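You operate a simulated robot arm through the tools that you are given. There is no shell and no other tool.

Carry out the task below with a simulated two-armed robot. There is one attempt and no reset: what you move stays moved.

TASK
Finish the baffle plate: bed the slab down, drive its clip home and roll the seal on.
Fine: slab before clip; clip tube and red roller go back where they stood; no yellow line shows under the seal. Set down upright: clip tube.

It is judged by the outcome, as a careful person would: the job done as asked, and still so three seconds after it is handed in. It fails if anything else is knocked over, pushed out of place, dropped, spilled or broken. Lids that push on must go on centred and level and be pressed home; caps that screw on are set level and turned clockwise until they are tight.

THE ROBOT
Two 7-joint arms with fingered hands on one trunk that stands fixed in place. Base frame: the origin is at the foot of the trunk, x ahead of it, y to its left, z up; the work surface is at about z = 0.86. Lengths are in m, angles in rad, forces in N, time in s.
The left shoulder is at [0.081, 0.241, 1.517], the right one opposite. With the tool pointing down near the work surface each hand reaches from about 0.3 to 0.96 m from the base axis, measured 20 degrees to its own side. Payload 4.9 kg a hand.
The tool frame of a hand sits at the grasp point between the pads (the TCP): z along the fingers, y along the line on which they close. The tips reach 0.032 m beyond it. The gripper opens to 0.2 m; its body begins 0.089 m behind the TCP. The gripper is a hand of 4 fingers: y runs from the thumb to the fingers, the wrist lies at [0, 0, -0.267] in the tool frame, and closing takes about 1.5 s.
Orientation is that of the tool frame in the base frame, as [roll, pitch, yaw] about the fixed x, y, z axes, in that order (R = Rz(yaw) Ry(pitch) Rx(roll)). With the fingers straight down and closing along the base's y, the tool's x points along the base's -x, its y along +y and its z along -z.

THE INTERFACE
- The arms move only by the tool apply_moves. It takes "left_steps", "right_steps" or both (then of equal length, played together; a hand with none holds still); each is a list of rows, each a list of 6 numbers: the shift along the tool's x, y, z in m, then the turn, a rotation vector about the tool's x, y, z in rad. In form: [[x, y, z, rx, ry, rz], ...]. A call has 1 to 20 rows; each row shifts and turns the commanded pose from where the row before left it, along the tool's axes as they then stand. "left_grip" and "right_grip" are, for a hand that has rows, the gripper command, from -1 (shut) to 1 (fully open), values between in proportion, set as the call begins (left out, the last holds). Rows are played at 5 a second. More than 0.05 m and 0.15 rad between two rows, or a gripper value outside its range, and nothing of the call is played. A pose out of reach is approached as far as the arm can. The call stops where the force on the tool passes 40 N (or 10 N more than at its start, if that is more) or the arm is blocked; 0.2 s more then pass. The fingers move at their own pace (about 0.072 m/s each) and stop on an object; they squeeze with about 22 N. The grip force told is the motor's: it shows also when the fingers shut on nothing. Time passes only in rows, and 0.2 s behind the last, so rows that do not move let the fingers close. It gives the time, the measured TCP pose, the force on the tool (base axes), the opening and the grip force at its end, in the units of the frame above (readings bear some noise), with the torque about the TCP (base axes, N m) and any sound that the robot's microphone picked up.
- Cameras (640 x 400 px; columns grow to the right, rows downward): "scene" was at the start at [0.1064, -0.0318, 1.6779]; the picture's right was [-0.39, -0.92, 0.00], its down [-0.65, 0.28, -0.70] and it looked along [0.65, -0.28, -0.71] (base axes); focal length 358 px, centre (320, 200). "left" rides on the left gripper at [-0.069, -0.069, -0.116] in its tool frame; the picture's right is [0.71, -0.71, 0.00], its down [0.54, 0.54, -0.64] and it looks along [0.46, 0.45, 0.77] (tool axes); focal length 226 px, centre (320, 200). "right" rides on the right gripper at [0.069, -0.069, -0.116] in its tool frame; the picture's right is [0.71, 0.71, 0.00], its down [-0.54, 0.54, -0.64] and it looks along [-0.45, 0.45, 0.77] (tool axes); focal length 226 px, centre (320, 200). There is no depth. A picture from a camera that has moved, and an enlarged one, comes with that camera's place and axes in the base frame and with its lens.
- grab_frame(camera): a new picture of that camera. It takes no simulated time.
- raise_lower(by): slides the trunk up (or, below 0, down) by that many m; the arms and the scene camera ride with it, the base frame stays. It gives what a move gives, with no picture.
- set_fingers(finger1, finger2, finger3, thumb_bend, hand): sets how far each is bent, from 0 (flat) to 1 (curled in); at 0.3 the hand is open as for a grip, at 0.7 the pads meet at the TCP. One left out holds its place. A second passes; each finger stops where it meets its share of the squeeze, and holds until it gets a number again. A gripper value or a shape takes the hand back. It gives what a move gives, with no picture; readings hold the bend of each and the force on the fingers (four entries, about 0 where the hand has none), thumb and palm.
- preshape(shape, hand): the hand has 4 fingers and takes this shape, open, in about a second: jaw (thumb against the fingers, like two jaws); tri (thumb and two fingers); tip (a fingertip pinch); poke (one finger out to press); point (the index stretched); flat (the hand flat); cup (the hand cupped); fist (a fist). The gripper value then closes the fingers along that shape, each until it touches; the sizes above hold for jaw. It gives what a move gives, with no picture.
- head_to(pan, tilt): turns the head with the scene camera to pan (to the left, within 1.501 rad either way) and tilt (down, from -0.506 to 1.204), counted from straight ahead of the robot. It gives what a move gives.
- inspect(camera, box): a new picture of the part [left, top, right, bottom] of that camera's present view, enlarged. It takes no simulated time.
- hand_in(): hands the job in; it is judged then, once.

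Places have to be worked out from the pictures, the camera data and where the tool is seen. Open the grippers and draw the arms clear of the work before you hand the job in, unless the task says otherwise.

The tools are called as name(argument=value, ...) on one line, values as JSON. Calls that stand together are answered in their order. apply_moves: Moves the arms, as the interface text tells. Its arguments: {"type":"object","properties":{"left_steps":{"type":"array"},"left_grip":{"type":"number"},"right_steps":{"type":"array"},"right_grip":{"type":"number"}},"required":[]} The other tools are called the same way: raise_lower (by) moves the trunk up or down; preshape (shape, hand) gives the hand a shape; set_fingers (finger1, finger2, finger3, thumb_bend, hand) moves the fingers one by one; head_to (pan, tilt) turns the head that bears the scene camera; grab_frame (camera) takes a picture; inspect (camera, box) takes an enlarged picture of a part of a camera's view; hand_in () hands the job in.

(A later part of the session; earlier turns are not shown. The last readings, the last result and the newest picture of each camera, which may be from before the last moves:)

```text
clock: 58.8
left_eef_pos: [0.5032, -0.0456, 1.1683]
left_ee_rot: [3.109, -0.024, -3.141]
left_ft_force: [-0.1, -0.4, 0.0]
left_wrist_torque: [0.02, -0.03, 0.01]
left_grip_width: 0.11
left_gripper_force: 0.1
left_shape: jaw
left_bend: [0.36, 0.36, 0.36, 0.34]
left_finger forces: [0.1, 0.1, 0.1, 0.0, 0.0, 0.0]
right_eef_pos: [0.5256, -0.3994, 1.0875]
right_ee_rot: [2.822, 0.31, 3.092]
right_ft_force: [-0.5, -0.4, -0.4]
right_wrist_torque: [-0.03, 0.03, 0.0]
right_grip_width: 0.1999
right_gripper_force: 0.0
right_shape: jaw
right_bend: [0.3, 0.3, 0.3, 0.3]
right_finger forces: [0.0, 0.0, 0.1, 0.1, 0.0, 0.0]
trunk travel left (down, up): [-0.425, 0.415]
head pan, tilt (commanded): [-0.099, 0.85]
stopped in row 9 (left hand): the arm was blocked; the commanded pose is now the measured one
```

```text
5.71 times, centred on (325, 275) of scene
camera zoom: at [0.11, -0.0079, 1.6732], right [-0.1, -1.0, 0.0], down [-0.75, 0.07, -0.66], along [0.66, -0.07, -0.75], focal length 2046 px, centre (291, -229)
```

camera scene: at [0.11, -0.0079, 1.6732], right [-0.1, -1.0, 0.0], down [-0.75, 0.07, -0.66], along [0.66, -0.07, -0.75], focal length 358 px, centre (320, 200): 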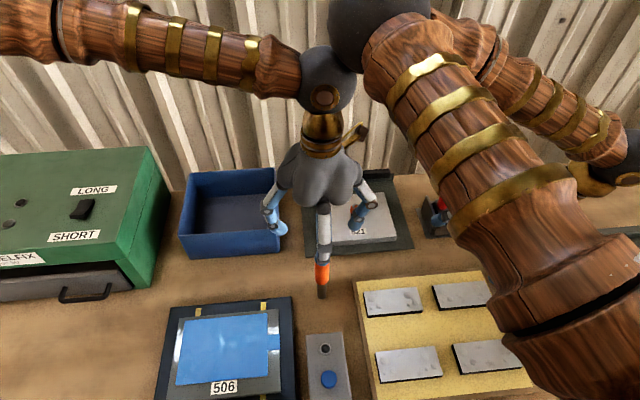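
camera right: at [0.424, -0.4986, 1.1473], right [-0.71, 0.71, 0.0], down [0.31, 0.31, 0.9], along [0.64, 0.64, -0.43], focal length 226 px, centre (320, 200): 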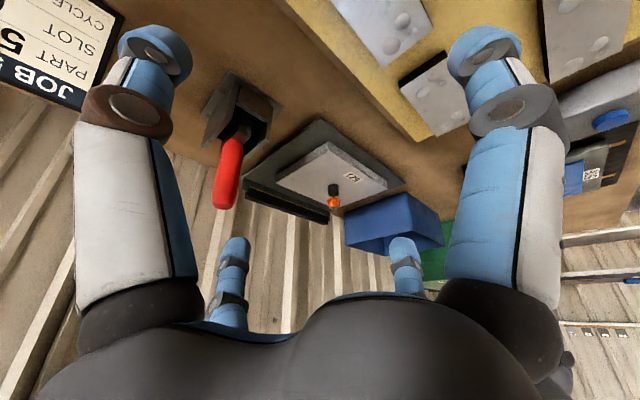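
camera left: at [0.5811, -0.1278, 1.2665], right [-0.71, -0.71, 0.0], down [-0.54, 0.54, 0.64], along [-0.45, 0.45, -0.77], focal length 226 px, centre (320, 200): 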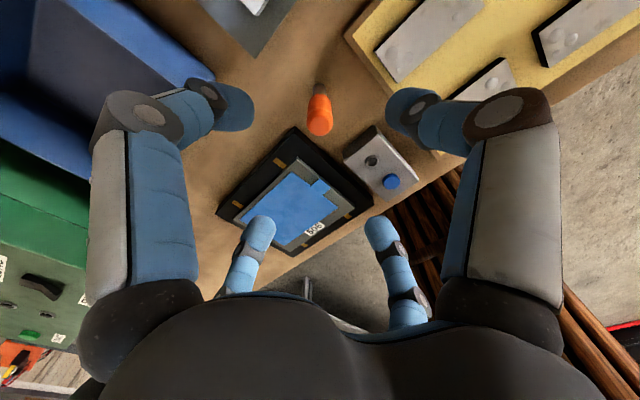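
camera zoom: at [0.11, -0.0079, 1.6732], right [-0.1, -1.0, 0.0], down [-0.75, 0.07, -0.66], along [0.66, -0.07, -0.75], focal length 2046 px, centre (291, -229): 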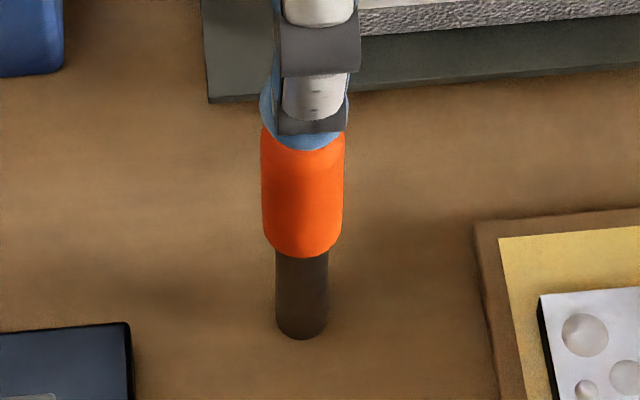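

A row was too long; I repeat with rows within the limit.

apply_moves(left_steps=[[0, 0.03, 0, 0, 0, 0], [0, 0.04, 0, 0, 0, 0], [0, 0.045, 0, 0, 0, 0], [0, 0.04, -0.02, 0, 0, 0], [0, 0.04, -0.02, 0, 0, 0], [0, 0, 0, 0, 0, 0]])

grab_frame(camera="scene")

inspect(camera="scene", box=[290, 240, 360, 310])

```text
clock: 60.2
left_eef_pos: [0.5019, 0.1494, 1.217]
left_ee_rot: [3.111, -0.021, -3.141]
left_ft_force: [-0.6, 0.2, 1.1]
left_wrist_torque: [0.04, 0.0, 0.01]
left_grip_width: 0.1099
left_gripper_force: 0.0
left_shape: jaw
left_bend: [0.36, 0.36, 0.36, 0.34]
left_finger forces: [0.0, 0.1, 0.0, 0.0, 0.1, 0.0]
right_eef_pos: [0.5252, -0.3986, 1.0871]
right_ee_rot: [2.824, 0.311, 3.091]
right_ft_force: [-0.6, -0.5, -0.8]
right_wrist_torque: [-0.03, 0.0, 0.01]
right_grip_width: 0.2001
right_gripper_force: 0.0
right_shape: jaw
right_bend: [0.3, 0.3, 0.3, 0.3]
right_finger forces: [0.0, 0.1, 0.1, 0.0, 0.1, 0.1]
trunk travel left (down, up): [-0.425, 0.415]
head pan, tilt (commanded): [-0.099, 0.85]
```

```text
taken
camera scene: at [0.1105, -0.0088, 1.6731], right [-0.1, -1.0, 0.0], down [-0.75, 0.08, -0.66], along [0.66, -0.07, -0.75], focal length 358 px, centre (320, 200)
```

scene: 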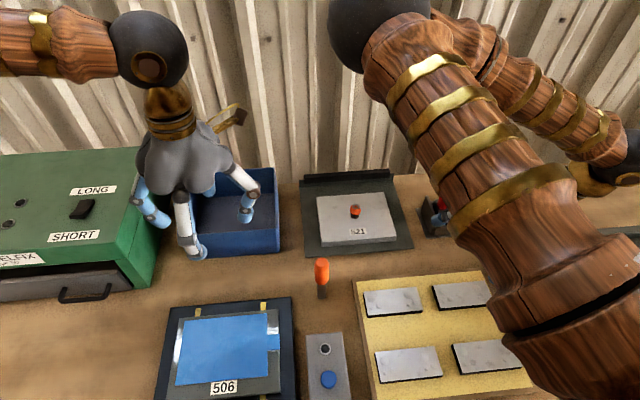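

```text
5.71 times, centred on (325, 275) of scene
camera zoom: at [0.1105, -0.0088, 1.6731], right [-0.1, -1.0, 0.0], down [-0.75, 0.08, -0.66], along [0.66, -0.07, -0.75], focal length 2046 px, centre (291, -229)
```

zoom: 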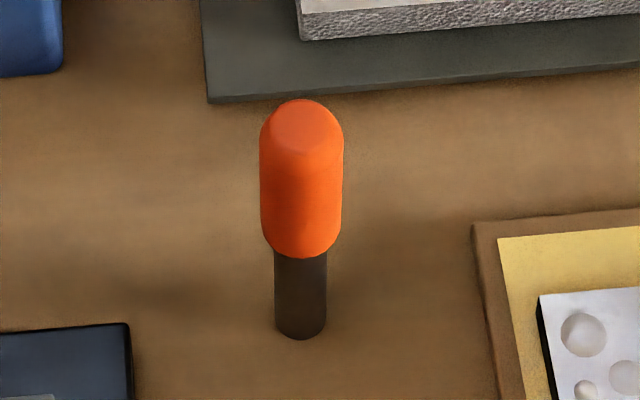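

The tube stands upright where it was (within about 3 mm). Now the right hand: I turn it back to point straight down and raise it, so I can look at the roller from above.

apply_moves(right_steps=[[0, 0, 0, 0.1, 0.1, 0], [0, 0, 0, 0.1, 0.1, 0], [0, 0, 0, 0.1, 0.1, 0], [0, 0, -0.04, 0, 0, 0], [0, 0, -0.04, 0, 0, 0], [0, 0, 0, 0, 0, 0]])

grab_frame(camera="right")

```text
clock: 61.6
left_eef_pos: [0.5039, 0.1498, 1.2153]
left_ee_rot: [3.111, -0.022, -3.138]
left_ft_force: [0.4, 0.4, 0.2]
left_wrist_torque: [-0.02, 0.02, -0.01]
left_grip_width: 0.1105
left_gripper_force: 0.2
left_shape: jaw
left_bend: [0.36, 0.36, 0.36, 0.34]
left_finger forces: [0.0, 0.1, 0.0, 0.0, 0.0, 0.0]
right_eef_pos: [0.5228, -0.4017, 1.1684]
right_ee_rot: [3.135, 0.016, 3.14]
right_ft_force: [-0.7, -0.3, -0.7]
right_wrist_torque: [0.02, 0.03, -0.04]
right_grip_width: 0.1999
right_gripper_force: 0.0
right_shape: jaw
right_bend: [0.3, 0.3, 0.3, 0.3]
right_finger forces: [0.0, 0.0, 0.0, 0.1, 0.0, 0.1]
trunk travel left (down, up): [-0.425, 0.415]
head pan, tilt (commanded): [-0.099, 0.85]
```

```text
taken
camera right: at [0.4526, -0.4715, 1.2835], right [-0.71, 0.71, -0.01], down [0.53, 0.54, 0.66], along [0.47, 0.46, -0.76], focal length 226 px, centre (320, 200)
```

right: 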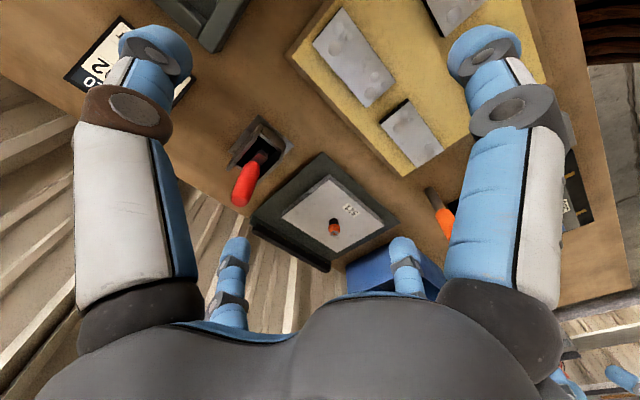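

I zoom the right camera on the roller stand, and look at it with the head turned that way too.

inspect(camera="right", box=[210, 105, 310, 215])

inspect(camera="right", box=[235, 145, 405, 275])

inspect(camera="scene", box=[410, 180, 470, 250])

```text
3.64 times, centred on (260, 160) of right
camera zoom: at [0.4526, -0.4715, 1.2835], right [-0.71, 0.71, -0.01], down [0.53, 0.54, 0.66], along [0.47, 0.46, -0.76], focal length 822 px, centre (538, 346)
```

zoom: 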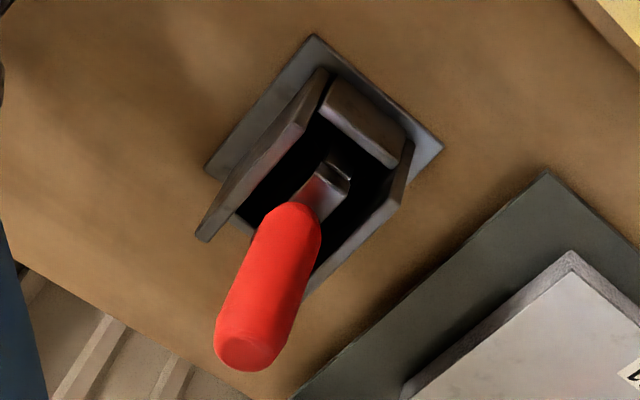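

```text
3.08 times, centred on (320, 210) of right
camera zoom: at [0.4526, -0.4715, 1.2835], right [-0.71, 0.71, -0.01], down [0.53, 0.54, 0.66], along [0.47, 0.46, -0.76], focal length 696 px, centre (320, 169)
```

zoom: 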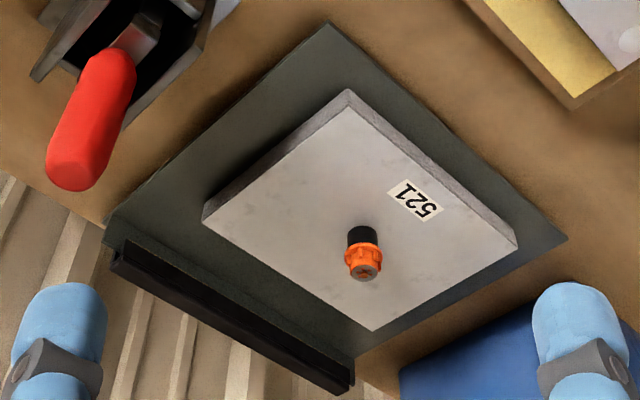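

```text
5.71 times, centred on (440, 215) of scene
camera zoom: at [0.1108, -0.0077, 1.6731], right [-0.1, -1.0, 0.0], down [-0.75, 0.07, -0.66], along [0.66, -0.07, -0.75], focal length 2046 px, centre (-366, 114)
```

zoom: 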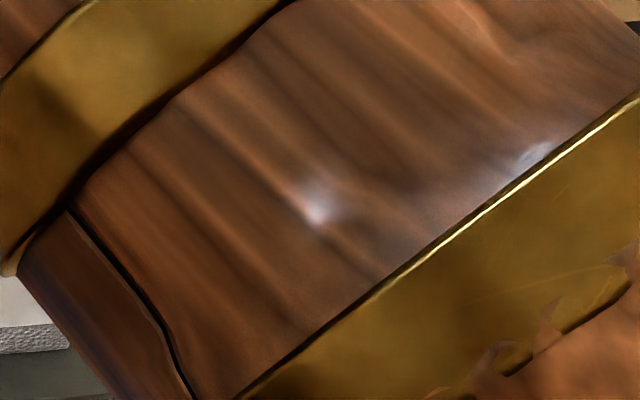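

By triangulation the red handle is nearly vertical at about (0.697,-0.402), from z≈0.93 to 1.03. I zoom further into the stand to see its walls and how the roller sits in it.

inspect(camera="right", box=[225, 110, 305, 170])

head_to(pan=-0.55, tilt=0.75)

grab_frame(camera="scene")

```text
6.67 times, centred on (265, 140) of right
camera zoom: at [0.4526, -0.4715, 1.2835], right [-0.71, 0.71, -0.01], down [0.53, 0.54, 0.66], along [0.47, 0.46, -0.76], focal length 1507 px, centre (687, 600)
```

zoom: 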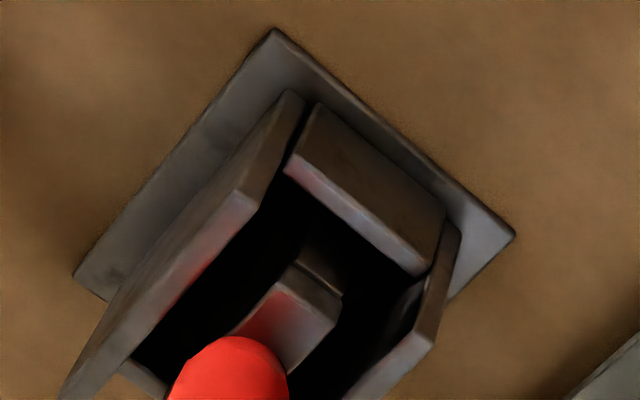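

```text
clock: 62.5
left_eef_pos: [0.5031, 0.1484, 1.2163]
left_ee_rot: [3.109, -0.022, 3.14]
left_ft_force: [-0.2, -0.6, -0.1]
left_wrist_torque: [0.01, 0.0, 0.04]
left_grip_width: 0.1099
left_gripper_force: 0.0
left_shape: jaw
left_bend: [0.36, 0.36, 0.36, 0.34]
left_finger forces: [0.1, 0.0, 0.1, 0.0, 0.0, 0.1]
right_eef_pos: [0.5211, -0.4006, 1.1684]
right_ee_rot: [3.135, 0.017, 3.14]
right_ft_force: [0.6, 0.3, -0.3]
right_wrist_torque: [0.0, 0.0, 0.01]
right_grip_width: 0.1997
right_gripper_force: 0.0
right_shape: jaw
right_bend: [0.3, 0.3, 0.3, 0.3]
right_finger forces: [0.0, 0.0, 0.0, 0.0, 0.1, 0.0]
trunk travel left (down, up): [-0.425, 0.415]
head pan, tilt (commanded): [-0.55, 0.75]
```

```text
taken
camera scene: at [0.1021, -0.0428, 1.6812], right [-0.52, -0.85, 0.0], down [-0.58, 0.36, -0.73], along [0.62, -0.38, -0.68], focal length 358 px, centre (320, 200)
```

scene: 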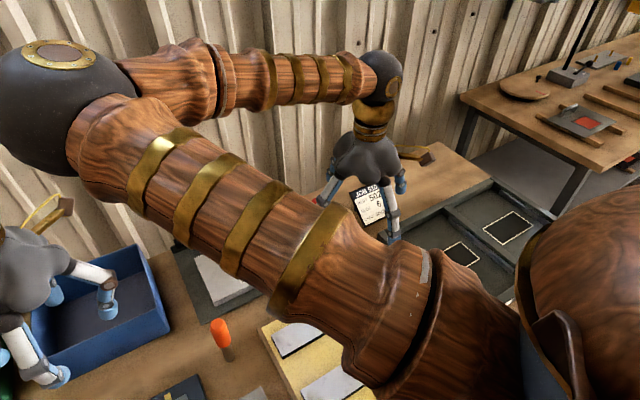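

I turn the head back toward the plate and zoom on the seal from both cameras to fix its ends and height; the left arm I move out of the way meanwhile.

apply_moves(left_steps=[[0, 0.04, -0.02, 0, 0, 0], [0, 0.04, -0.02, 0, 0, 0], [0, 0.04, -0.02, 0, 0, 0], [0, 0.04, -0.02, 0, 0, 0], [0, 0.04, -0.02, 0, 0, 0]], right_steps=[[0, 0, 0, 0.0066, 0.016, 0], [0, 0, 0, 0, 0, 0], [0, 0, 0, 0, 0, 0], [0, 0, 0, 0, 0, 0], [0, 0, 0, 0, 0, 0]])

head_to(pan=-0.1, tilt=0.8)

inspect(camera="scene", box=[290, 150, 410, 230])

inspect(camera="right", box=[235, 190, 345, 275])

```text
clock: 63.7
left_eef_pos: [0.5063, 0.3461, 1.3204]
left_ee_rot: [3.111, -0.023, -3.141]
left_ft_force: [-0.3, 0.6, 0.9]
left_wrist_torque: [0.01, -0.01, 0.01]
left_grip_width: 0.1101
left_gripper_force: 0.0
left_shape: jaw
left_bend: [0.36, 0.36, 0.36, 0.34]
left_finger forces: [0.1, 0.1, 0.1, 0.1, 0.1, 0.0]
right_eef_pos: [0.5223, -0.3995, 1.17]
right_ee_rot: [-3.141, 0.003, 3.14]
right_ft_force: [-0.3, -0.2, 0.4]
right_wrist_torque: [-0.03, -0.05, 0.02]
right_grip_width: 0.1999
right_gripper_force: 0.1
right_shape: jaw
right_bend: [0.3, 0.3, 0.3, 0.3]
right_finger forces: [0.0, 0.0, 0.0, 0.0, 0.1, 0.1]
trunk travel left (down, up): [-0.425, 0.415]
head pan, tilt (commanded): [-0.55, 0.75]
```

```text
clock: 64.6
left_eef_pos: [0.5065, 0.3452, 1.3205]
left_ee_rot: [3.112, -0.021, 3.141]
left_ft_force: [-0.6, 0.0, 0.6]
left_wrist_torque: [-0.03, 0.05, 0.01]
left_grip_width: 0.1097
left_gripper_force: 0.2
left_shape: jaw
left_bend: [0.36, 0.36, 0.36, 0.34]
left_finger forces: [0.0, 0.0, 0.0, 0.1, 0.1, 0.1]
right_eef_pos: [0.522, -0.4006, 1.1677]
right_ee_rot: [3.141, 0.0, 3.14]
right_ft_force: [0.4, 0.0, 0.3]
right_wrist_torque: [0.01, -0.01, 0.0]
right_grip_width: 0.2
right_gripper_force: 0.0
right_shape: jaw
right_bend: [0.3, 0.3, 0.3, 0.3]
right_finger forces: [0.1, 0.0, 0.0, 0.0, 0.0, 0.0]
trunk travel left (down, up): [-0.425, 0.415]
head pan, tilt (commanded): [-0.099, 0.799]
```

```text
5.00 times, centred on (350, 190) of scene
camera zoom: at [0.1124, -0.0083, 1.6772], right [-0.1, -0.99, 0.0], down [-0.71, 0.07, -0.7], along [0.69, -0.07, -0.72], focal length 1790 px, centre (170, 250)
```

zoom: 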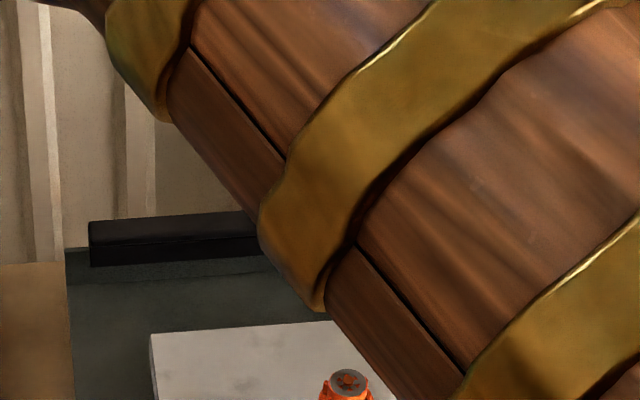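

```text
4.71 times, centred on (290, 232) of right
camera zoom: at [0.4542, -0.4705, 1.2845], right [-0.71, 0.71, 0.0], down [0.54, 0.54, 0.64], along [0.46, 0.45, -0.77], focal length 1064 px, centre (461, 47)
```

zoom: 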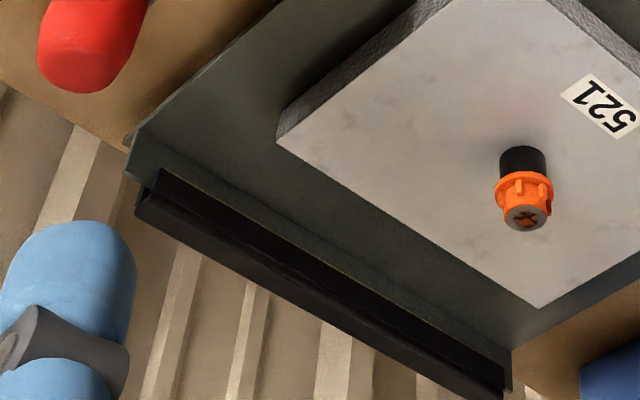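

The seal runs along y from about -0.295 to -0.03 at x≈0.868, top near z≈0.915. Before working there I must know how far behind the table the corrugated wall stands, so I look at where it meets the floor.

head_to(pan=-0.75, tilt=0.55)

grab_frame(camera="scene")

head_to(pan=0.35, tilt=0.75)

grab_frame(camera="scene")

```text
clock: 65.7
left_eef_pos: [0.5065, 0.3441, 1.3202]
left_ee_rot: [3.11, -0.021, -3.141]
left_ft_force: [0.6, -0.4, 0.1]
left_wrist_torque: [-0.02, 0.02, 0.03]
left_grip_width: 0.1103
left_gripper_force: 0.0
left_shape: jaw
left_bend: [0.36, 0.36, 0.36, 0.34]
left_finger forces: [0.1, 0.1, 0.0, 0.1, 0.1, 0.0]
right_eef_pos: [0.5234, -0.3994, 1.1688]
right_ee_rot: [3.14, 0.002, 3.14]
right_ft_force: [-0.4, 0.2, -0.3]
right_wrist_torque: [-0.01, -0.02, 0.01]
right_grip_width: 0.1998
right_gripper_force: 0.0
right_shape: jaw
right_bend: [0.3, 0.3, 0.3, 0.3]
right_finger forces: [0.0, 0.0, 0.1, 0.0, 0.1, 0.0]
trunk travel left (down, up): [-0.425, 0.415]
head pan, tilt (commanded): [-0.75, 0.55]
```

```text
taken
camera scene: at [0.0974, -0.0607, 1.6986], right [-0.68, -0.73, 0.0], down [-0.38, 0.36, -0.85], along [0.62, -0.58, -0.52], focal length 358 px, centre (320, 200)
```

scene: 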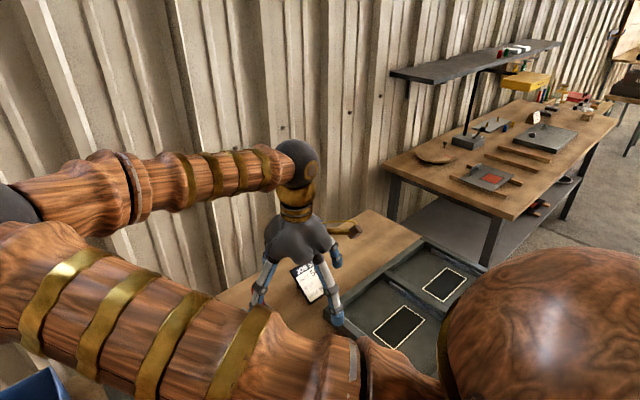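

```text
clock: 67.0
left_eef_pos: [0.5067, 0.3454, 1.3193]
left_ee_rot: [3.109, -0.022, 3.142]
left_ft_force: [0.2, 0.1, -0.2]
left_wrist_torque: [0.04, 0.03, -0.02]
left_grip_width: 0.1103
left_gripper_force: 0.1
left_shape: jaw
left_bend: [0.36, 0.36, 0.36, 0.34]
left_finger forces: [0.1, 0.0, 0.1, 0.0, 0.0, 0.0]
right_eef_pos: [0.5236, -0.4, 1.1686]
right_ee_rot: [3.141, 0.0, 3.142]
right_ft_force: [-0.1, 0.0, 0.6]
right_wrist_torque: [0.01, 0.01, 0.01]
right_grip_width: 0.1996
right_gripper_force: 0.0
right_shape: jaw
right_bend: [0.3, 0.3, 0.3, 0.3]
right_finger forces: [0.0, 0.1, 0.1, 0.0, 0.1, 0.1]
trunk travel left (down, up): [-0.425, 0.415]
head pan, tilt (commanded): [0.351, 0.75]
```

```text
taken
camera scene: at [0.1096, 0.0288, 1.6812], right [0.34, -0.94, 0.0], down [-0.64, -0.23, -0.73], along [0.69, 0.25, -0.68], focal length 358 px, centre (320, 200)
```

scene: 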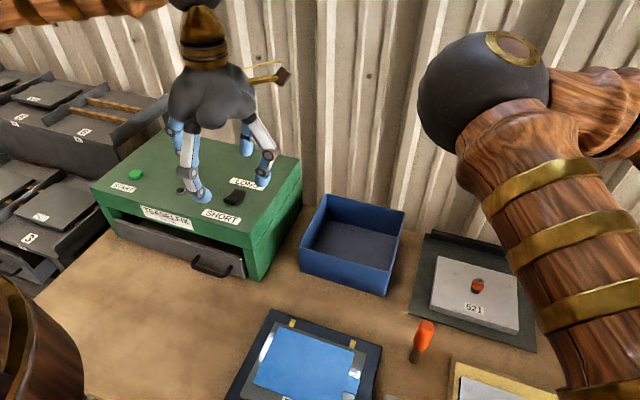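

The wall is well behind the table (x beyond about 1.1), so there is room. I move the right hand above the red handle and check centring with its camera.

apply_moves(right_steps=[[-0.0434, 0, 0, 0, 0, 0], [-0.0434, 0, 0, 0, 0, 0], [-0.0434, 0, 0, 0, 0, 0], [-0.0434, -0.0015, 0, 0, 0, 0], [0, 0, 0, 0, 0, 0]], right_grip=0.2)

grab_frame(camera="right")

grab_frame(camera="scene")

```text
clock: 68.2
left_eef_pos: [0.5061, 0.3462, 1.3206]
left_ee_rot: [3.11, -0.023, -3.141]
left_ft_force: [0.1, 0.5, -0.5]
left_wrist_torque: [-0.04, -0.06, 0.01]
left_grip_width: 0.1101
left_gripper_force: 0.1
left_shape: jaw
left_bend: [0.36, 0.36, 0.36, 0.34]
left_finger forces: [0.0, 0.0, 0.1, 0.1, 0.1, 0.1]
right_eef_pos: [0.6974, -0.4019, 1.1675]
right_ee_rot: [3.141, 0.002, 3.141]
right_ft_force: [0.3, 0.7, -0.5]
right_wrist_torque: [0.01, -0.04, 0.05]
right_grip_width: 0.1206
right_gripper_force: 0.0
right_shape: jaw
right_bend: [0.34, 0.34, 0.34, 0.32]
right_finger forces: [0.1, 0.0, 0.1, 0.0, 0.0, 0.1]
trunk travel left (down, up): [-0.425, 0.415]
head pan, tilt (commanded): [0.351, 0.75]
```

```text
taken
camera right: at [0.6286, -0.4725, 1.2837], right [-0.71, 0.71, 0.0], down [0.54, 0.54, 0.64], along [0.46, 0.45, -0.77], focal length 226 px, centre (320, 200)
```

right: 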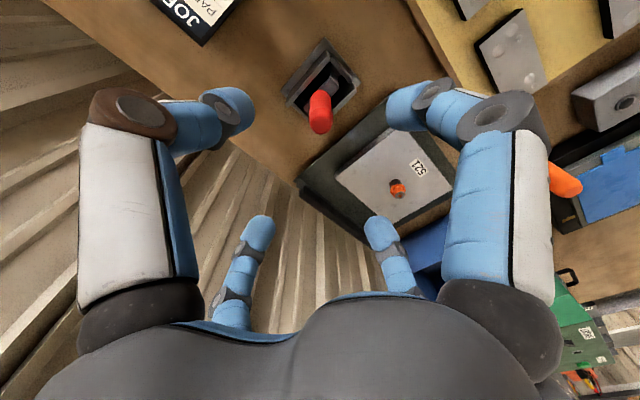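

```text
taken
camera scene: at [0.1092, 0.0289, 1.6812], right [0.34, -0.94, 0.0], down [-0.64, -0.23, -0.73], along [0.69, 0.25, -0.68], focal length 358 px, centre (320, 200)
```

scene: 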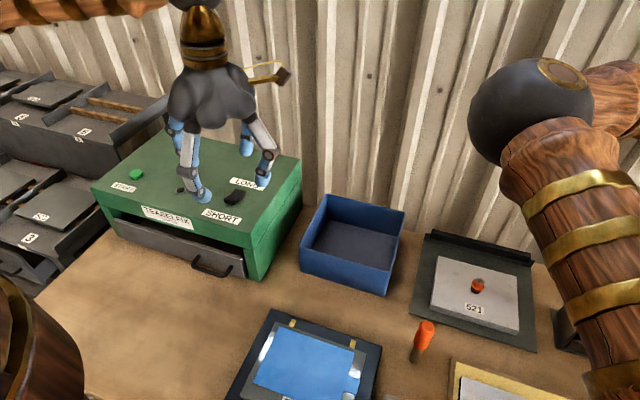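

inspect(camera="right", box=[270, 30, 370, 150])

```text
3.33 times, centred on (320, 90) of right
camera zoom: at [0.6286, -0.4725, 1.2837], right [-0.71, 0.71, 0.0], down [0.54, 0.54, 0.64], along [0.46, 0.45, -0.77], focal length 754 px, centre (320, 567)
```

zoom: 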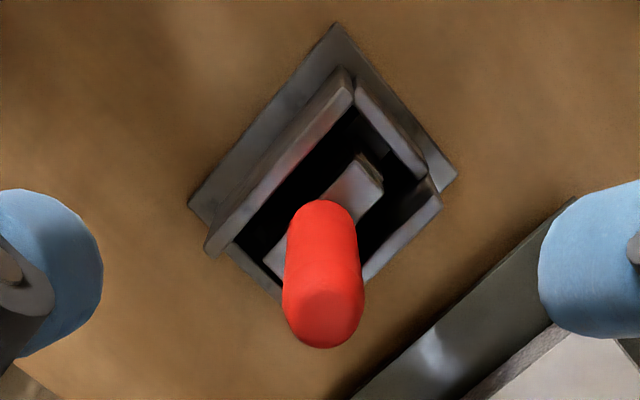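

The handle is centred to about 2 mm. I adjust and lower around the handle to TCP z≈0.975, keeping fingertips above the stand's walls.

apply_moves(right_steps=[[0, 0.002, 0.04, 0, 0, 0], [0, 0, 0.04, 0, 0, 0], [0, 0, 0.04, 0, 0, 0], [0, 0, 0.04, 0, 0, 0], [0, 0, 0.02, 0, 0, 0], [0, 0, 0.012, 0, 0, 0], [0, 0, 0, 0, 0, 0]], right_grip=0.1)

inspect(camera="right", box=[180, 40, 460, 300])

```text
clock: 69.8
left_eef_pos: [0.5067, 0.3448, 1.3206]
left_ee_rot: [3.11, -0.022, -3.141]
left_ft_force: [0.5, -0.2, 0.9]
left_wrist_torque: [0.03, -0.01, -0.01]
left_grip_width: 0.1101
left_gripper_force: 0.1
left_shape: jaw
left_bend: [0.36, 0.36, 0.36, 0.34]
left_finger forces: [0.1, 0.0, 0.1, 0.0, 0.0, 0.0]
right_eef_pos: [0.6987, -0.4009, 0.9758]
right_ee_rot: [3.141, 0.0, 3.14]
right_ft_force: [-0.1, -0.7, -0.2]
right_wrist_torque: [-0.02, 0.01, 0.0]
right_grip_width: 0.1105
right_gripper_force: 0.1
right_shape: jaw
right_bend: [0.36, 0.36, 0.36, 0.34]
right_finger forces: [0.1, 0.1, 0.0, 0.1, 0.1, 0.0]
trunk travel left (down, up): [-0.425, 0.415]
head pan, tilt (commanded): [0.351, 0.75]
```

```text
1.54 times, centred on (320, 170) of right
camera zoom: at [0.6289, -0.47, 1.0916], right [-0.71, 0.71, 0.0], down [0.54, 0.54, 0.64], along [0.46, 0.45, -0.77], focal length 348 px, centre (320, 246)
```

zoom: 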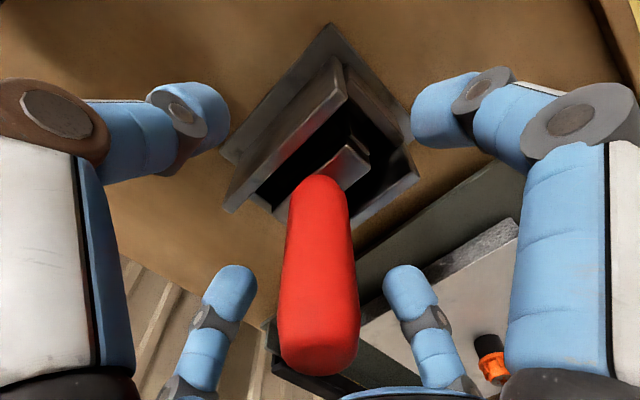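

The handle is centred between the fingers, tips above the stand. I close the right hand on it.

apply_moves(right_steps=[[0, 0, 0.003, 0, 0, 0], [0, 0, 0, 0, 0, 0], [0, 0, 0, 0, 0, 0], [0, 0, 0, 0, 0, 0], [0, 0, 0, 0, 0, 0], [0, 0, 0, 0, 0, 0], [0, 0, 0, 0, 0, 0], [0, 0, 0, 0, 0, 0]], right_grip=-1)

inspect(camera="right", box=[180, 40, 460, 300])

```text
clock: 71.6
left_eef_pos: [0.5066, 0.3443, 1.3209]
left_ee_rot: [3.11, -0.024, 3.141]
left_ft_force: [-0.7, -0.3, -0.3]
left_wrist_torque: [-0.03, -0.01, -0.01]
left_grip_width: 0.1098
left_gripper_force: 0.0
left_shape: jaw
left_bend: [0.36, 0.36, 0.36, 0.34]
left_finger forces: [0.0, 0.1, 0.0, 0.0, 0.1, 0.1]
right_eef_pos: [0.6982, -0.3998, 0.9726]
right_ee_rot: [-3.141, -0.002, 3.141]
right_ft_force: [-0.4, -0.3, 0.8]
right_wrist_torque: [0.02, 0.02, 0.0]
right_grip_width: 0.0243
right_gripper_force: 22.1
right_shape: jaw
right_bend: [0.76, 0.77, 0.59, 0.6]
right_finger forces: [18.8, 18.3, 19.7, 0.0, 18.4, 0.1]
trunk travel left (down, up): [-0.425, 0.415]
head pan, tilt (commanded): [0.351, 0.75]
```

```text
1.54 times, centred on (320, 170) of right
camera zoom: at [0.6289, -0.4697, 1.0889], right [-0.71, 0.71, 0.0], down [0.54, 0.54, 0.64], along [0.46, 0.45, -0.77], focal length 348 px, centre (320, 246)
```

zoom: 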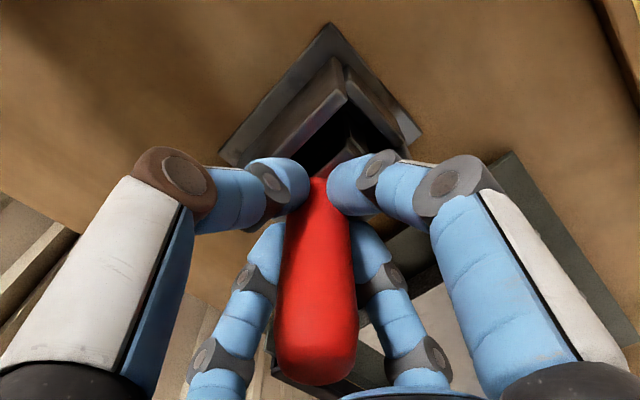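

The roller handle is held firmly. I lift it straight up out of its stand.

apply_moves(right_steps=[[0, 0, -0.01, 0, 0, 0], [0, 0, -0.02, 0, 0, 0], [0, 0, -0.03, 0, 0, 0], [0, 0, -0.03, 0, 0, 0], [0, 0, -0.03, 0, 0, 0], [0, 0, -0.03, 0, 0, 0], [0, 0, 0, 0, 0, 0]])

head_to(pan=-0.3, tilt=0.7)

grab_frame(camera="scene")

grab_frame(camera="right")

```text
clock: 73.2
left_eef_pos: [0.5074, 0.3441, 1.3202]
left_ee_rot: [3.111, -0.022, -3.141]
left_ft_force: [0.1, 0.0, 0.3]
left_wrist_torque: [0.0, 0.02, 0.0]
left_grip_width: 0.1102
left_gripper_force: 0.0
left_shape: jaw
left_bend: [0.36, 0.36, 0.36, 0.34]
left_finger forces: [0.0, 0.1, 0.1, 0.0, 0.0, 0.0]
right_eef_pos: [0.6994, -0.4009, 1.1238]
right_ee_rot: [3.141, 0.0, 3.14]
right_ft_force: [0.3, -0.7, -2.7]
right_wrist_torque: [0.0, 0.01, -0.02]
right_grip_width: 0.0238
right_gripper_force: 21.7
right_shape: jaw
right_bend: [0.76, 0.77, 0.59, 0.6]
right_finger forces: [18.7, 18.2, 19.9, 0.1, 18.5, 0.1]
trunk travel left (down, up): [-0.425, 0.415]
head pan, tilt (commanded): [0.351, 0.75]
```

```text
clock: 74.2
left_eef_pos: [0.5071, 0.3446, 1.3205]
left_ee_rot: [3.111, -0.023, 3.141]
left_ft_force: [0.4, -1.5, 0.0]
left_wrist_torque: [0.02, 0.0, 0.0]
left_grip_width: 0.1099
left_gripper_force: 0.0
left_shape: jaw
left_bend: [0.36, 0.36, 0.36, 0.34]
left_finger forces: [0.0, 0.0, 0.1, 0.0, 0.0, 0.1]
right_eef_pos: [0.6989, -0.4009, 1.124]
right_ee_rot: [3.141, 0.0, 3.14]
right_ft_force: [0.5, 0.7, -3.4]
right_wrist_torque: [0.03, -0.02, -0.01]
right_grip_width: 0.0241
right_gripper_force: 22.4
right_shape: jaw
right_bend: [0.76, 0.77, 0.59, 0.6]
right_finger forces: [18.7, 18.3, 19.9, 0.1, 18.5, 0.1]
trunk travel left (down, up): [-0.425, 0.415]
head pan, tilt (commanded): [-0.3, 0.7]
```

```text
taken
camera scene: at [0.1131, -0.0248, 1.6854], right [-0.29, -0.96, 0.0], down [-0.62, 0.19, -0.76], along [0.73, -0.23, -0.64], focal length 358 px, centre (320, 200)
```

scene: 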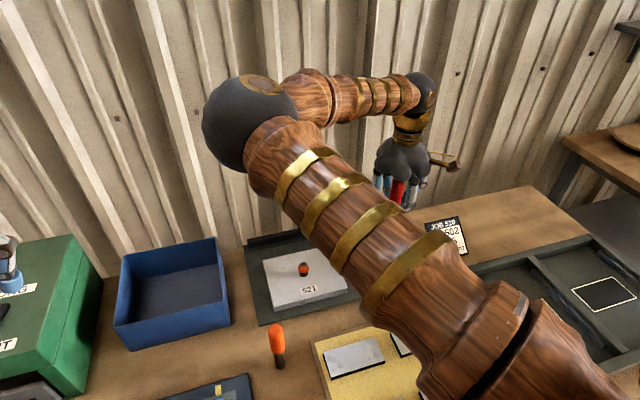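

```text
taken
camera right: at [0.6292, -0.4701, 1.2405], right [-0.71, 0.71, 0.0], down [0.54, 0.54, 0.64], along [0.46, 0.45, -0.77], focal length 226 px, centre (320, 200)
```

right: 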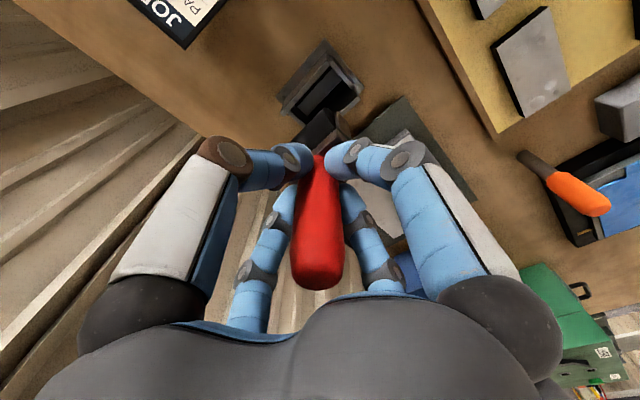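

The roller is out. I zoom in to see its roller end and orientation.

inspect(camera="right", box=[270, 30, 370, 150])

inspect(camera="scene", box=[350, 120, 460, 240])

```text
3.33 times, centred on (320, 90) of right
camera zoom: at [0.6292, -0.4701, 1.2405], right [-0.71, 0.71, 0.0], down [0.54, 0.54, 0.64], along [0.46, 0.45, -0.77], focal length 754 px, centre (320, 567)
```

zoom: 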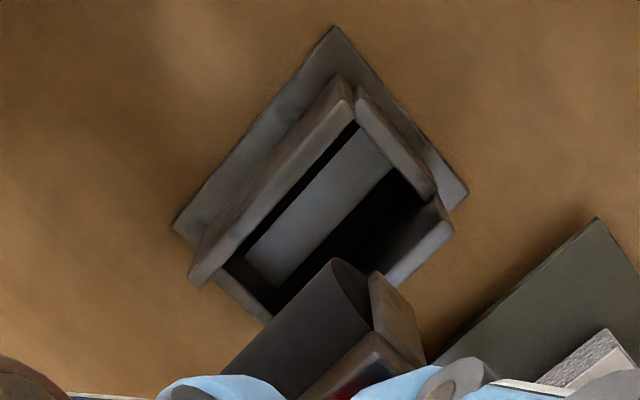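

```text
3.33 times, centred on (405, 180) of scene
camera zoom: at [0.1131, -0.0248, 1.6854], right [-0.29, -0.96, 0.0], down [-0.62, 0.19, -0.76], along [0.73, -0.23, -0.64], focal length 1193 px, centre (37, 267)
```

zoom: 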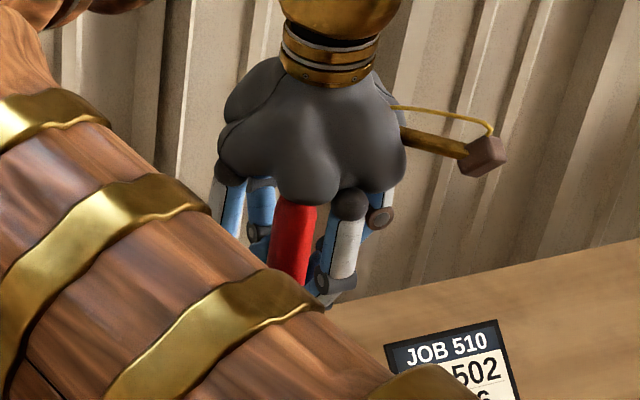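

The roller's axis lies along x with a yoke on it, so it will roll along y, just as the seal runs. I move it above the right-hand end of the seal.

apply_moves(right_steps=[[-0.034, 0.022, 0, 0, 0, 0], [-0.034, 0.022, 0, 0, 0, 0], [-0.034, 0.022, 0, 0, 0, 0], [-0.034, 0.022, 0, 0, 0, 0], [-0.034, 0.022, 0, 0, 0, 0], [0, 0, 0.02, 0, 0, 0], [0, 0, 0, 0, 0, 0]])

grab_frame(camera="right")

grab_frame(camera="scene")

```text
clock: 75.8
left_eef_pos: [0.5079, 0.3439, 1.3203]
left_ee_rot: [3.112, -0.024, 3.142]
left_ft_force: [0.7, -1.0, -0.9]
left_wrist_torque: [0.01, -0.01, 0.02]
left_grip_width: 0.1096
left_gripper_force: 0.1
left_shape: jaw
left_bend: [0.36, 0.36, 0.36, 0.34]
left_finger forces: [0.0, 0.1, 0.0, 0.0, 0.0, 0.0]
right_eef_pos: [0.8683, -0.29, 1.104]
right_ee_rot: [3.14, 0.003, 3.14]
right_ft_force: [0.5, -1.0, -2.2]
right_wrist_torque: [0.0, 0.0, 0.01]
right_grip_width: 0.0238
right_gripper_force: 22.1
right_shape: jaw
right_bend: [0.76, 0.77, 0.59, 0.6]
right_finger forces: [18.9, 18.3, 20.2, 0.0, 18.5, 0.0]
trunk travel left (down, up): [-0.425, 0.415]
head pan, tilt (commanded): [-0.3, 0.7]
```

```text
taken
camera right: at [0.7983, -0.3603, 1.2212], right [-0.71, 0.71, 0.0], down [0.54, 0.54, 0.64], along [0.46, 0.45, -0.77], focal length 226 px, centre (320, 200)
```

right: 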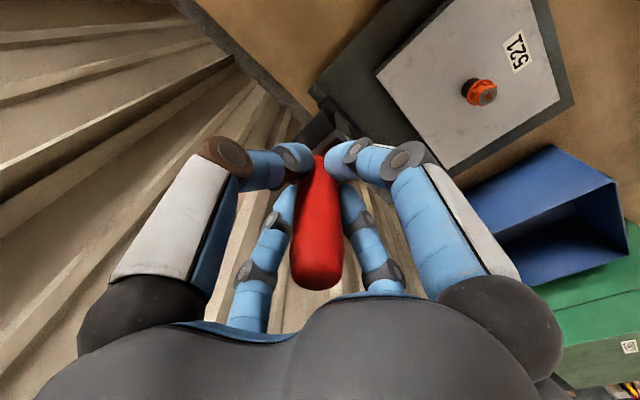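

```text
taken
camera scene: at [0.1129, -0.0248, 1.6855], right [-0.3, -0.96, 0.0], down [-0.62, 0.19, -0.76], along [0.73, -0.23, -0.64], focal length 358 px, centre (320, 200)
```

scene: 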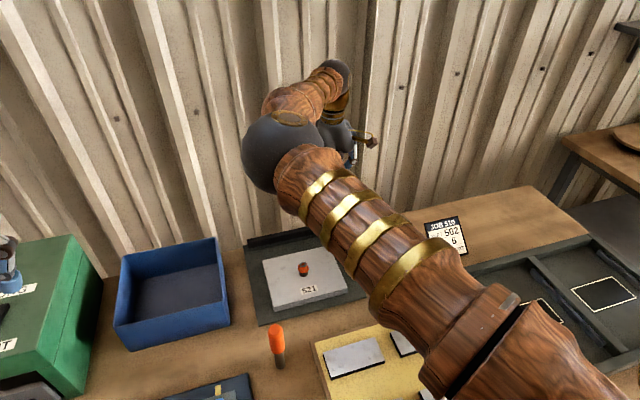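

The scene camera is blocked by the arm here, so I work with the right hand camera; I zoom in on the roller above the seal.

inspect(camera="right", box=[270, 60, 380, 170])

inspect(camera="scene", box=[230, 200, 380, 300])

```text
3.64 times, centred on (325, 115) of right
camera zoom: at [0.7983, -0.3603, 1.2212], right [-0.71, 0.71, 0.0], down [0.54, 0.54, 0.64], along [0.46, 0.45, -0.77], focal length 822 px, centre (302, 509)
```

zoom: 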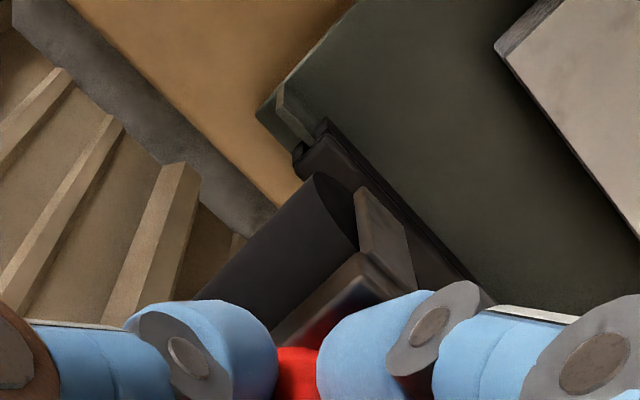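

```text
4.00 times, centred on (305, 250) of scene
camera zoom: at [0.1129, -0.0248, 1.6855], right [-0.3, -0.96, 0.0], down [-0.62, 0.19, -0.76], along [0.73, -0.23, -0.64], focal length 1432 px, centre (380, 0)
```

zoom: 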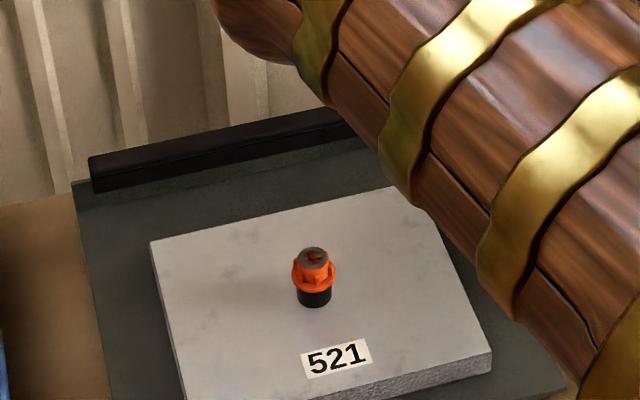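

The roller end shows above the seal's right-hand end. I shift slightly left and lower to just above the seal, then look again.

apply_moves(right_steps=[[0, 0.012, 0, 0, 0, 0], [0, 0, 0.03, 0, 0, 0], [0, 0, 0.03, 0, 0, 0], [0, 0, 0.005, 0, 0, 0], [0, 0, 0, 0, 0, 0]])

inspect(camera="right", box=[270, 60, 380, 170])

inspect(camera="right", box=[290, 90, 350, 140])

```text
clock: 77.0
left_eef_pos: [0.507, 0.3449, 1.3201]
left_ee_rot: [3.111, -0.023, -3.139]
left_ft_force: [0.7, -0.2, 0.2]
left_wrist_torque: [-0.03, -0.02, -0.03]
left_grip_width: 0.1098
left_gripper_force: 0.0
left_shape: jaw
left_bend: [0.36, 0.36, 0.36, 0.34]
left_finger forces: [0.0, 0.1, 0.1, 0.0, 0.1, 0.0]
right_eef_pos: [0.8667, -0.2758, 1.038]
right_ee_rot: [3.141, 0.0, 3.14]
right_ft_force: [-0.1, 0.3, -2.9]
right_wrist_torque: [-0.03, 0.03, -0.01]
right_grip_width: 0.0237
right_gripper_force: 22.1
right_shape: jaw
right_bend: [0.76, 0.77, 0.59, 0.6]
right_finger forces: [18.8, 18.3, 20.3, 0.0, 18.7, 0.0]
trunk travel left (down, up): [-0.425, 0.415]
head pan, tilt (commanded): [-0.3, 0.7]
```

```text
3.64 times, centred on (325, 115) of right
camera zoom: at [0.7975, -0.3469, 1.1543], right [-0.71, 0.71, 0.0], down [0.54, 0.54, 0.64], along [0.46, 0.45, -0.77], focal length 822 px, centre (302, 509)
```

zoom: 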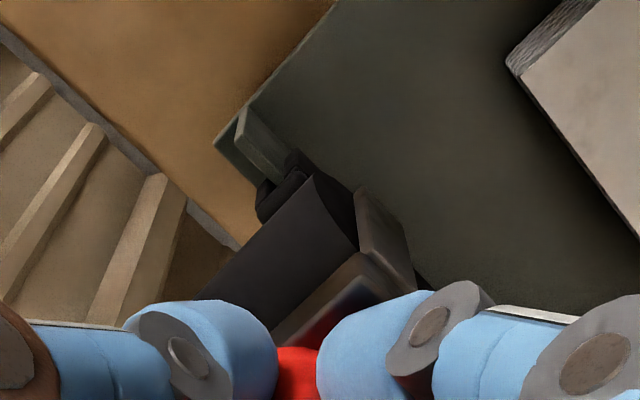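

```text
8.00 times, centred on (320, 115) of right
camera zoom: at [0.7975, -0.3469, 1.1543], right [-0.71, 0.71, 0.0], down [0.54, 0.54, 0.64], along [0.46, 0.45, -0.77], focal length 1808 px, centre (320, 880)
```

zoom: 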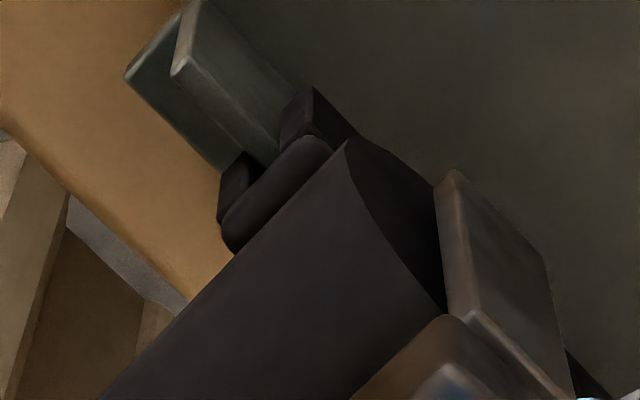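

The seal centre is about 5 mm nearer to the robot than the roller's middle, so I shift by that and lower in small steps to contact at the right-hand end.

apply_moves(right_steps=[[0.005, 0, 0, 0, 0, 0], [0, 0, 0.005, 0, 0, 0], [0, 0, 0.004, 0, 0, 0], [0, 0, 0.003, 0, 0, 0], [0, 0, 0.002, 0, 0, 0], [0, 0, 0, 0, 0, 0]])

inspect(camera="right", box=[290, 90, 350, 140])

```text
clock: 78.4
left_eef_pos: [0.5067, 0.3449, 1.3218]
left_ee_rot: [3.111, -0.023, 3.14]
left_ft_force: [1.1, 0.1, 0.0]
left_wrist_torque: [0.0, 0.04, 0.0]
left_grip_width: 0.1101
left_gripper_force: 0.0
left_shape: jaw
left_bend: [0.36, 0.36, 0.36, 0.34]
left_finger forces: [0.0, 0.0, 0.0, 0.0, 0.0, 0.0]
right_eef_pos: [0.8625, -0.2769, 1.0244]
right_ee_rot: [3.14, 0.002, 3.139]
right_ft_force: [0.1, -0.2, 1.6]
right_wrist_torque: [-0.09, 0.03, 0.0]
right_grip_width: 0.024
right_gripper_force: 21.5
right_shape: jaw
right_bend: [0.76, 0.77, 0.59, 0.6]
right_finger forces: [19.3, 18.5, 20.5, 0.1, 19.3, 0.0]
trunk travel left (down, up): [-0.425, 0.415]
head pan, tilt (commanded): [-0.3, 0.7]
```

```text
8.00 times, centred on (320, 115) of right
camera zoom: at [0.7933, -0.3468, 1.1404], right [-0.71, 0.71, 0.0], down [0.54, 0.54, 0.64], along [0.46, 0.45, -0.77], focal length 1808 px, centre (320, 880)
```

zoom: 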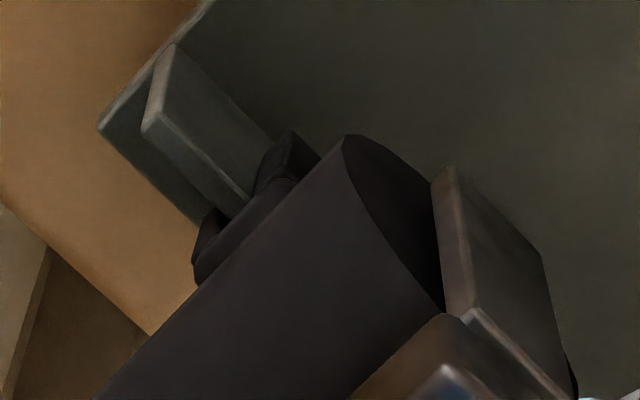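

Contact at TCP z≈1.024. I press on at this end to see how the seal yields.

apply_moves(right_steps=[[0, 0, 0.002, 0, 0, 0], [0, 0, 0.002, 0, 0, 0], [0, 0, 0.001, 0, 0, 0], [0, 0, 0, 0, 0, 0]])

inspect(camera="right", box=[290, 90, 350, 140])

```text
clock: 79.4
left_eef_pos: [0.5044, 0.3465, 1.3215]
left_ee_rot: [3.112, -0.02, 3.141]
left_ft_force: [0.3, -0.1, -0.8]
left_wrist_torque: [0.03, 0.03, 0.01]
left_grip_width: 0.1099
left_gripper_force: 0.0
left_shape: jaw
left_bend: [0.36, 0.36, 0.36, 0.34]
left_finger forces: [0.0, 0.0, 0.1, 0.0, 0.1, 0.0]
right_eef_pos: [0.8624, -0.2775, 1.0234]
right_ee_rot: [3.141, 0.003, 3.14]
right_ft_force: [1.3, -1.2, 21.9]
right_wrist_torque: [-0.1, -0.17, -0.02]
right_grip_width: 0.0244
right_gripper_force: 21.9
right_shape: jaw
right_bend: [0.76, 0.77, 0.59, 0.6]
right_finger forces: [22.3, 21.6, 24.6, 0.1, 23.3, 0.1]
trunk travel left (down, up): [-0.425, 0.415]
head pan, tilt (commanded): [-0.3, 0.7]
```

```text
8.00 times, centred on (320, 115) of right
camera zoom: at [0.7923, -0.3462, 1.1384], right [-0.71, 0.71, 0.0], down [0.54, 0.54, 0.65], along [0.46, 0.45, -0.76], focal length 1808 px, centre (320, 880)
```

zoom: 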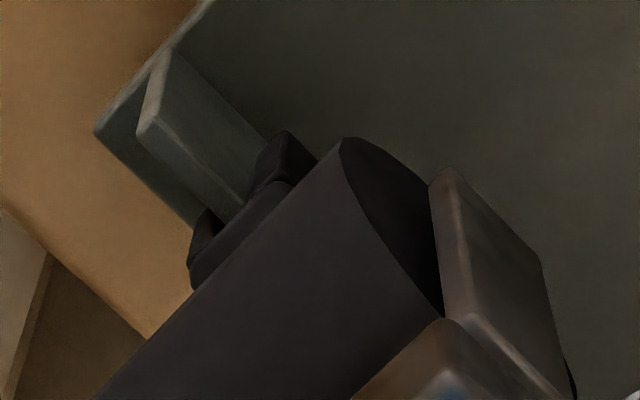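

Force is 22 N with little yield yet. I start rolling toward the left (+y) at this pressure and watch.

apply_moves(right_steps=[[0, 0.01, 0, 0, 0, 0], [0, 0.01, 0, 0, 0, 0], [0, 0.01, 0, 0, 0, 0], [0, 0.01, 0, 0, 0, 0], [0, 0, 0, 0, 0, 0]])

inspect(camera="right", box=[270, 40, 380, 140])

```text
clock: 80.6
left_eef_pos: [0.5026, 0.3452, 1.3219]
left_ee_rot: [3.113, -0.018, -3.14]
left_ft_force: [-0.1, 0.1, 0.0]
left_wrist_torque: [0.01, -0.02, 0.0]
left_grip_width: 0.1101
left_gripper_force: 0.1
left_shape: jaw
left_bend: [0.36, 0.36, 0.36, 0.34]
left_finger forces: [0.0, 0.1, 0.0, 0.0, 0.1, 0.1]
right_eef_pos: [0.8605, -0.2365, 1.0231]
right_ee_rot: [-3.141, 0.005, 3.138]
right_ft_force: [1.9, -0.3, 30.8]
right_wrist_torque: [-0.17, -0.18, 0.01]
right_grip_width: 0.0246
right_gripper_force: 22.0
right_shape: jaw
right_bend: [0.76, 0.77, 0.59, 0.6]
right_finger forces: [23.5, 23.2, 27.1, 0.1, 26.5, 0.1]
trunk travel left (down, up): [-0.425, 0.415]
head pan, tilt (commanded): [-0.3, 0.7]
```

```text
4.00 times, centred on (325, 90) of right
camera zoom: at [0.7907, -0.3067, 1.1392], right [-0.71, 0.71, 0.0], down [0.54, 0.54, 0.65], along [0.46, 0.45, -0.76], focal length 904 px, centre (300, 640)
```

zoom: 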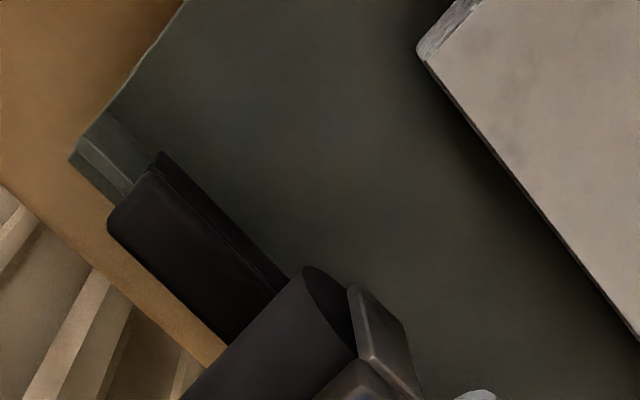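

I zoom on the stretch just rolled to see whether the seal went down there.

inspect(camera="right", box=[280, 65, 330, 110])

```text
8.89 times, centred on (305, 88) of right
camera zoom: at [0.7907, -0.3067, 1.1392], right [-0.71, 0.71, 0.0], down [0.54, 0.54, 0.65], along [0.46, 0.45, -0.76], focal length 2009 px, centre (453, 1200)
```

zoom: 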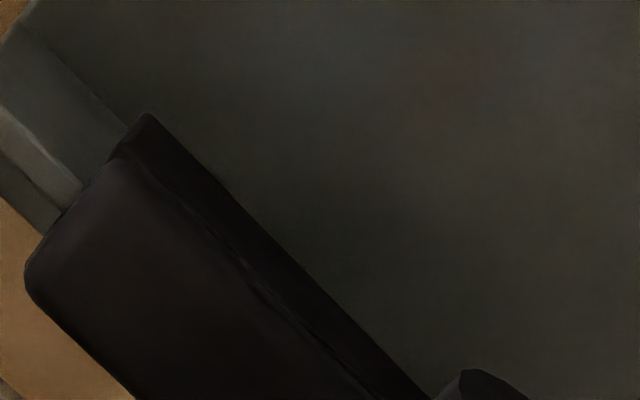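

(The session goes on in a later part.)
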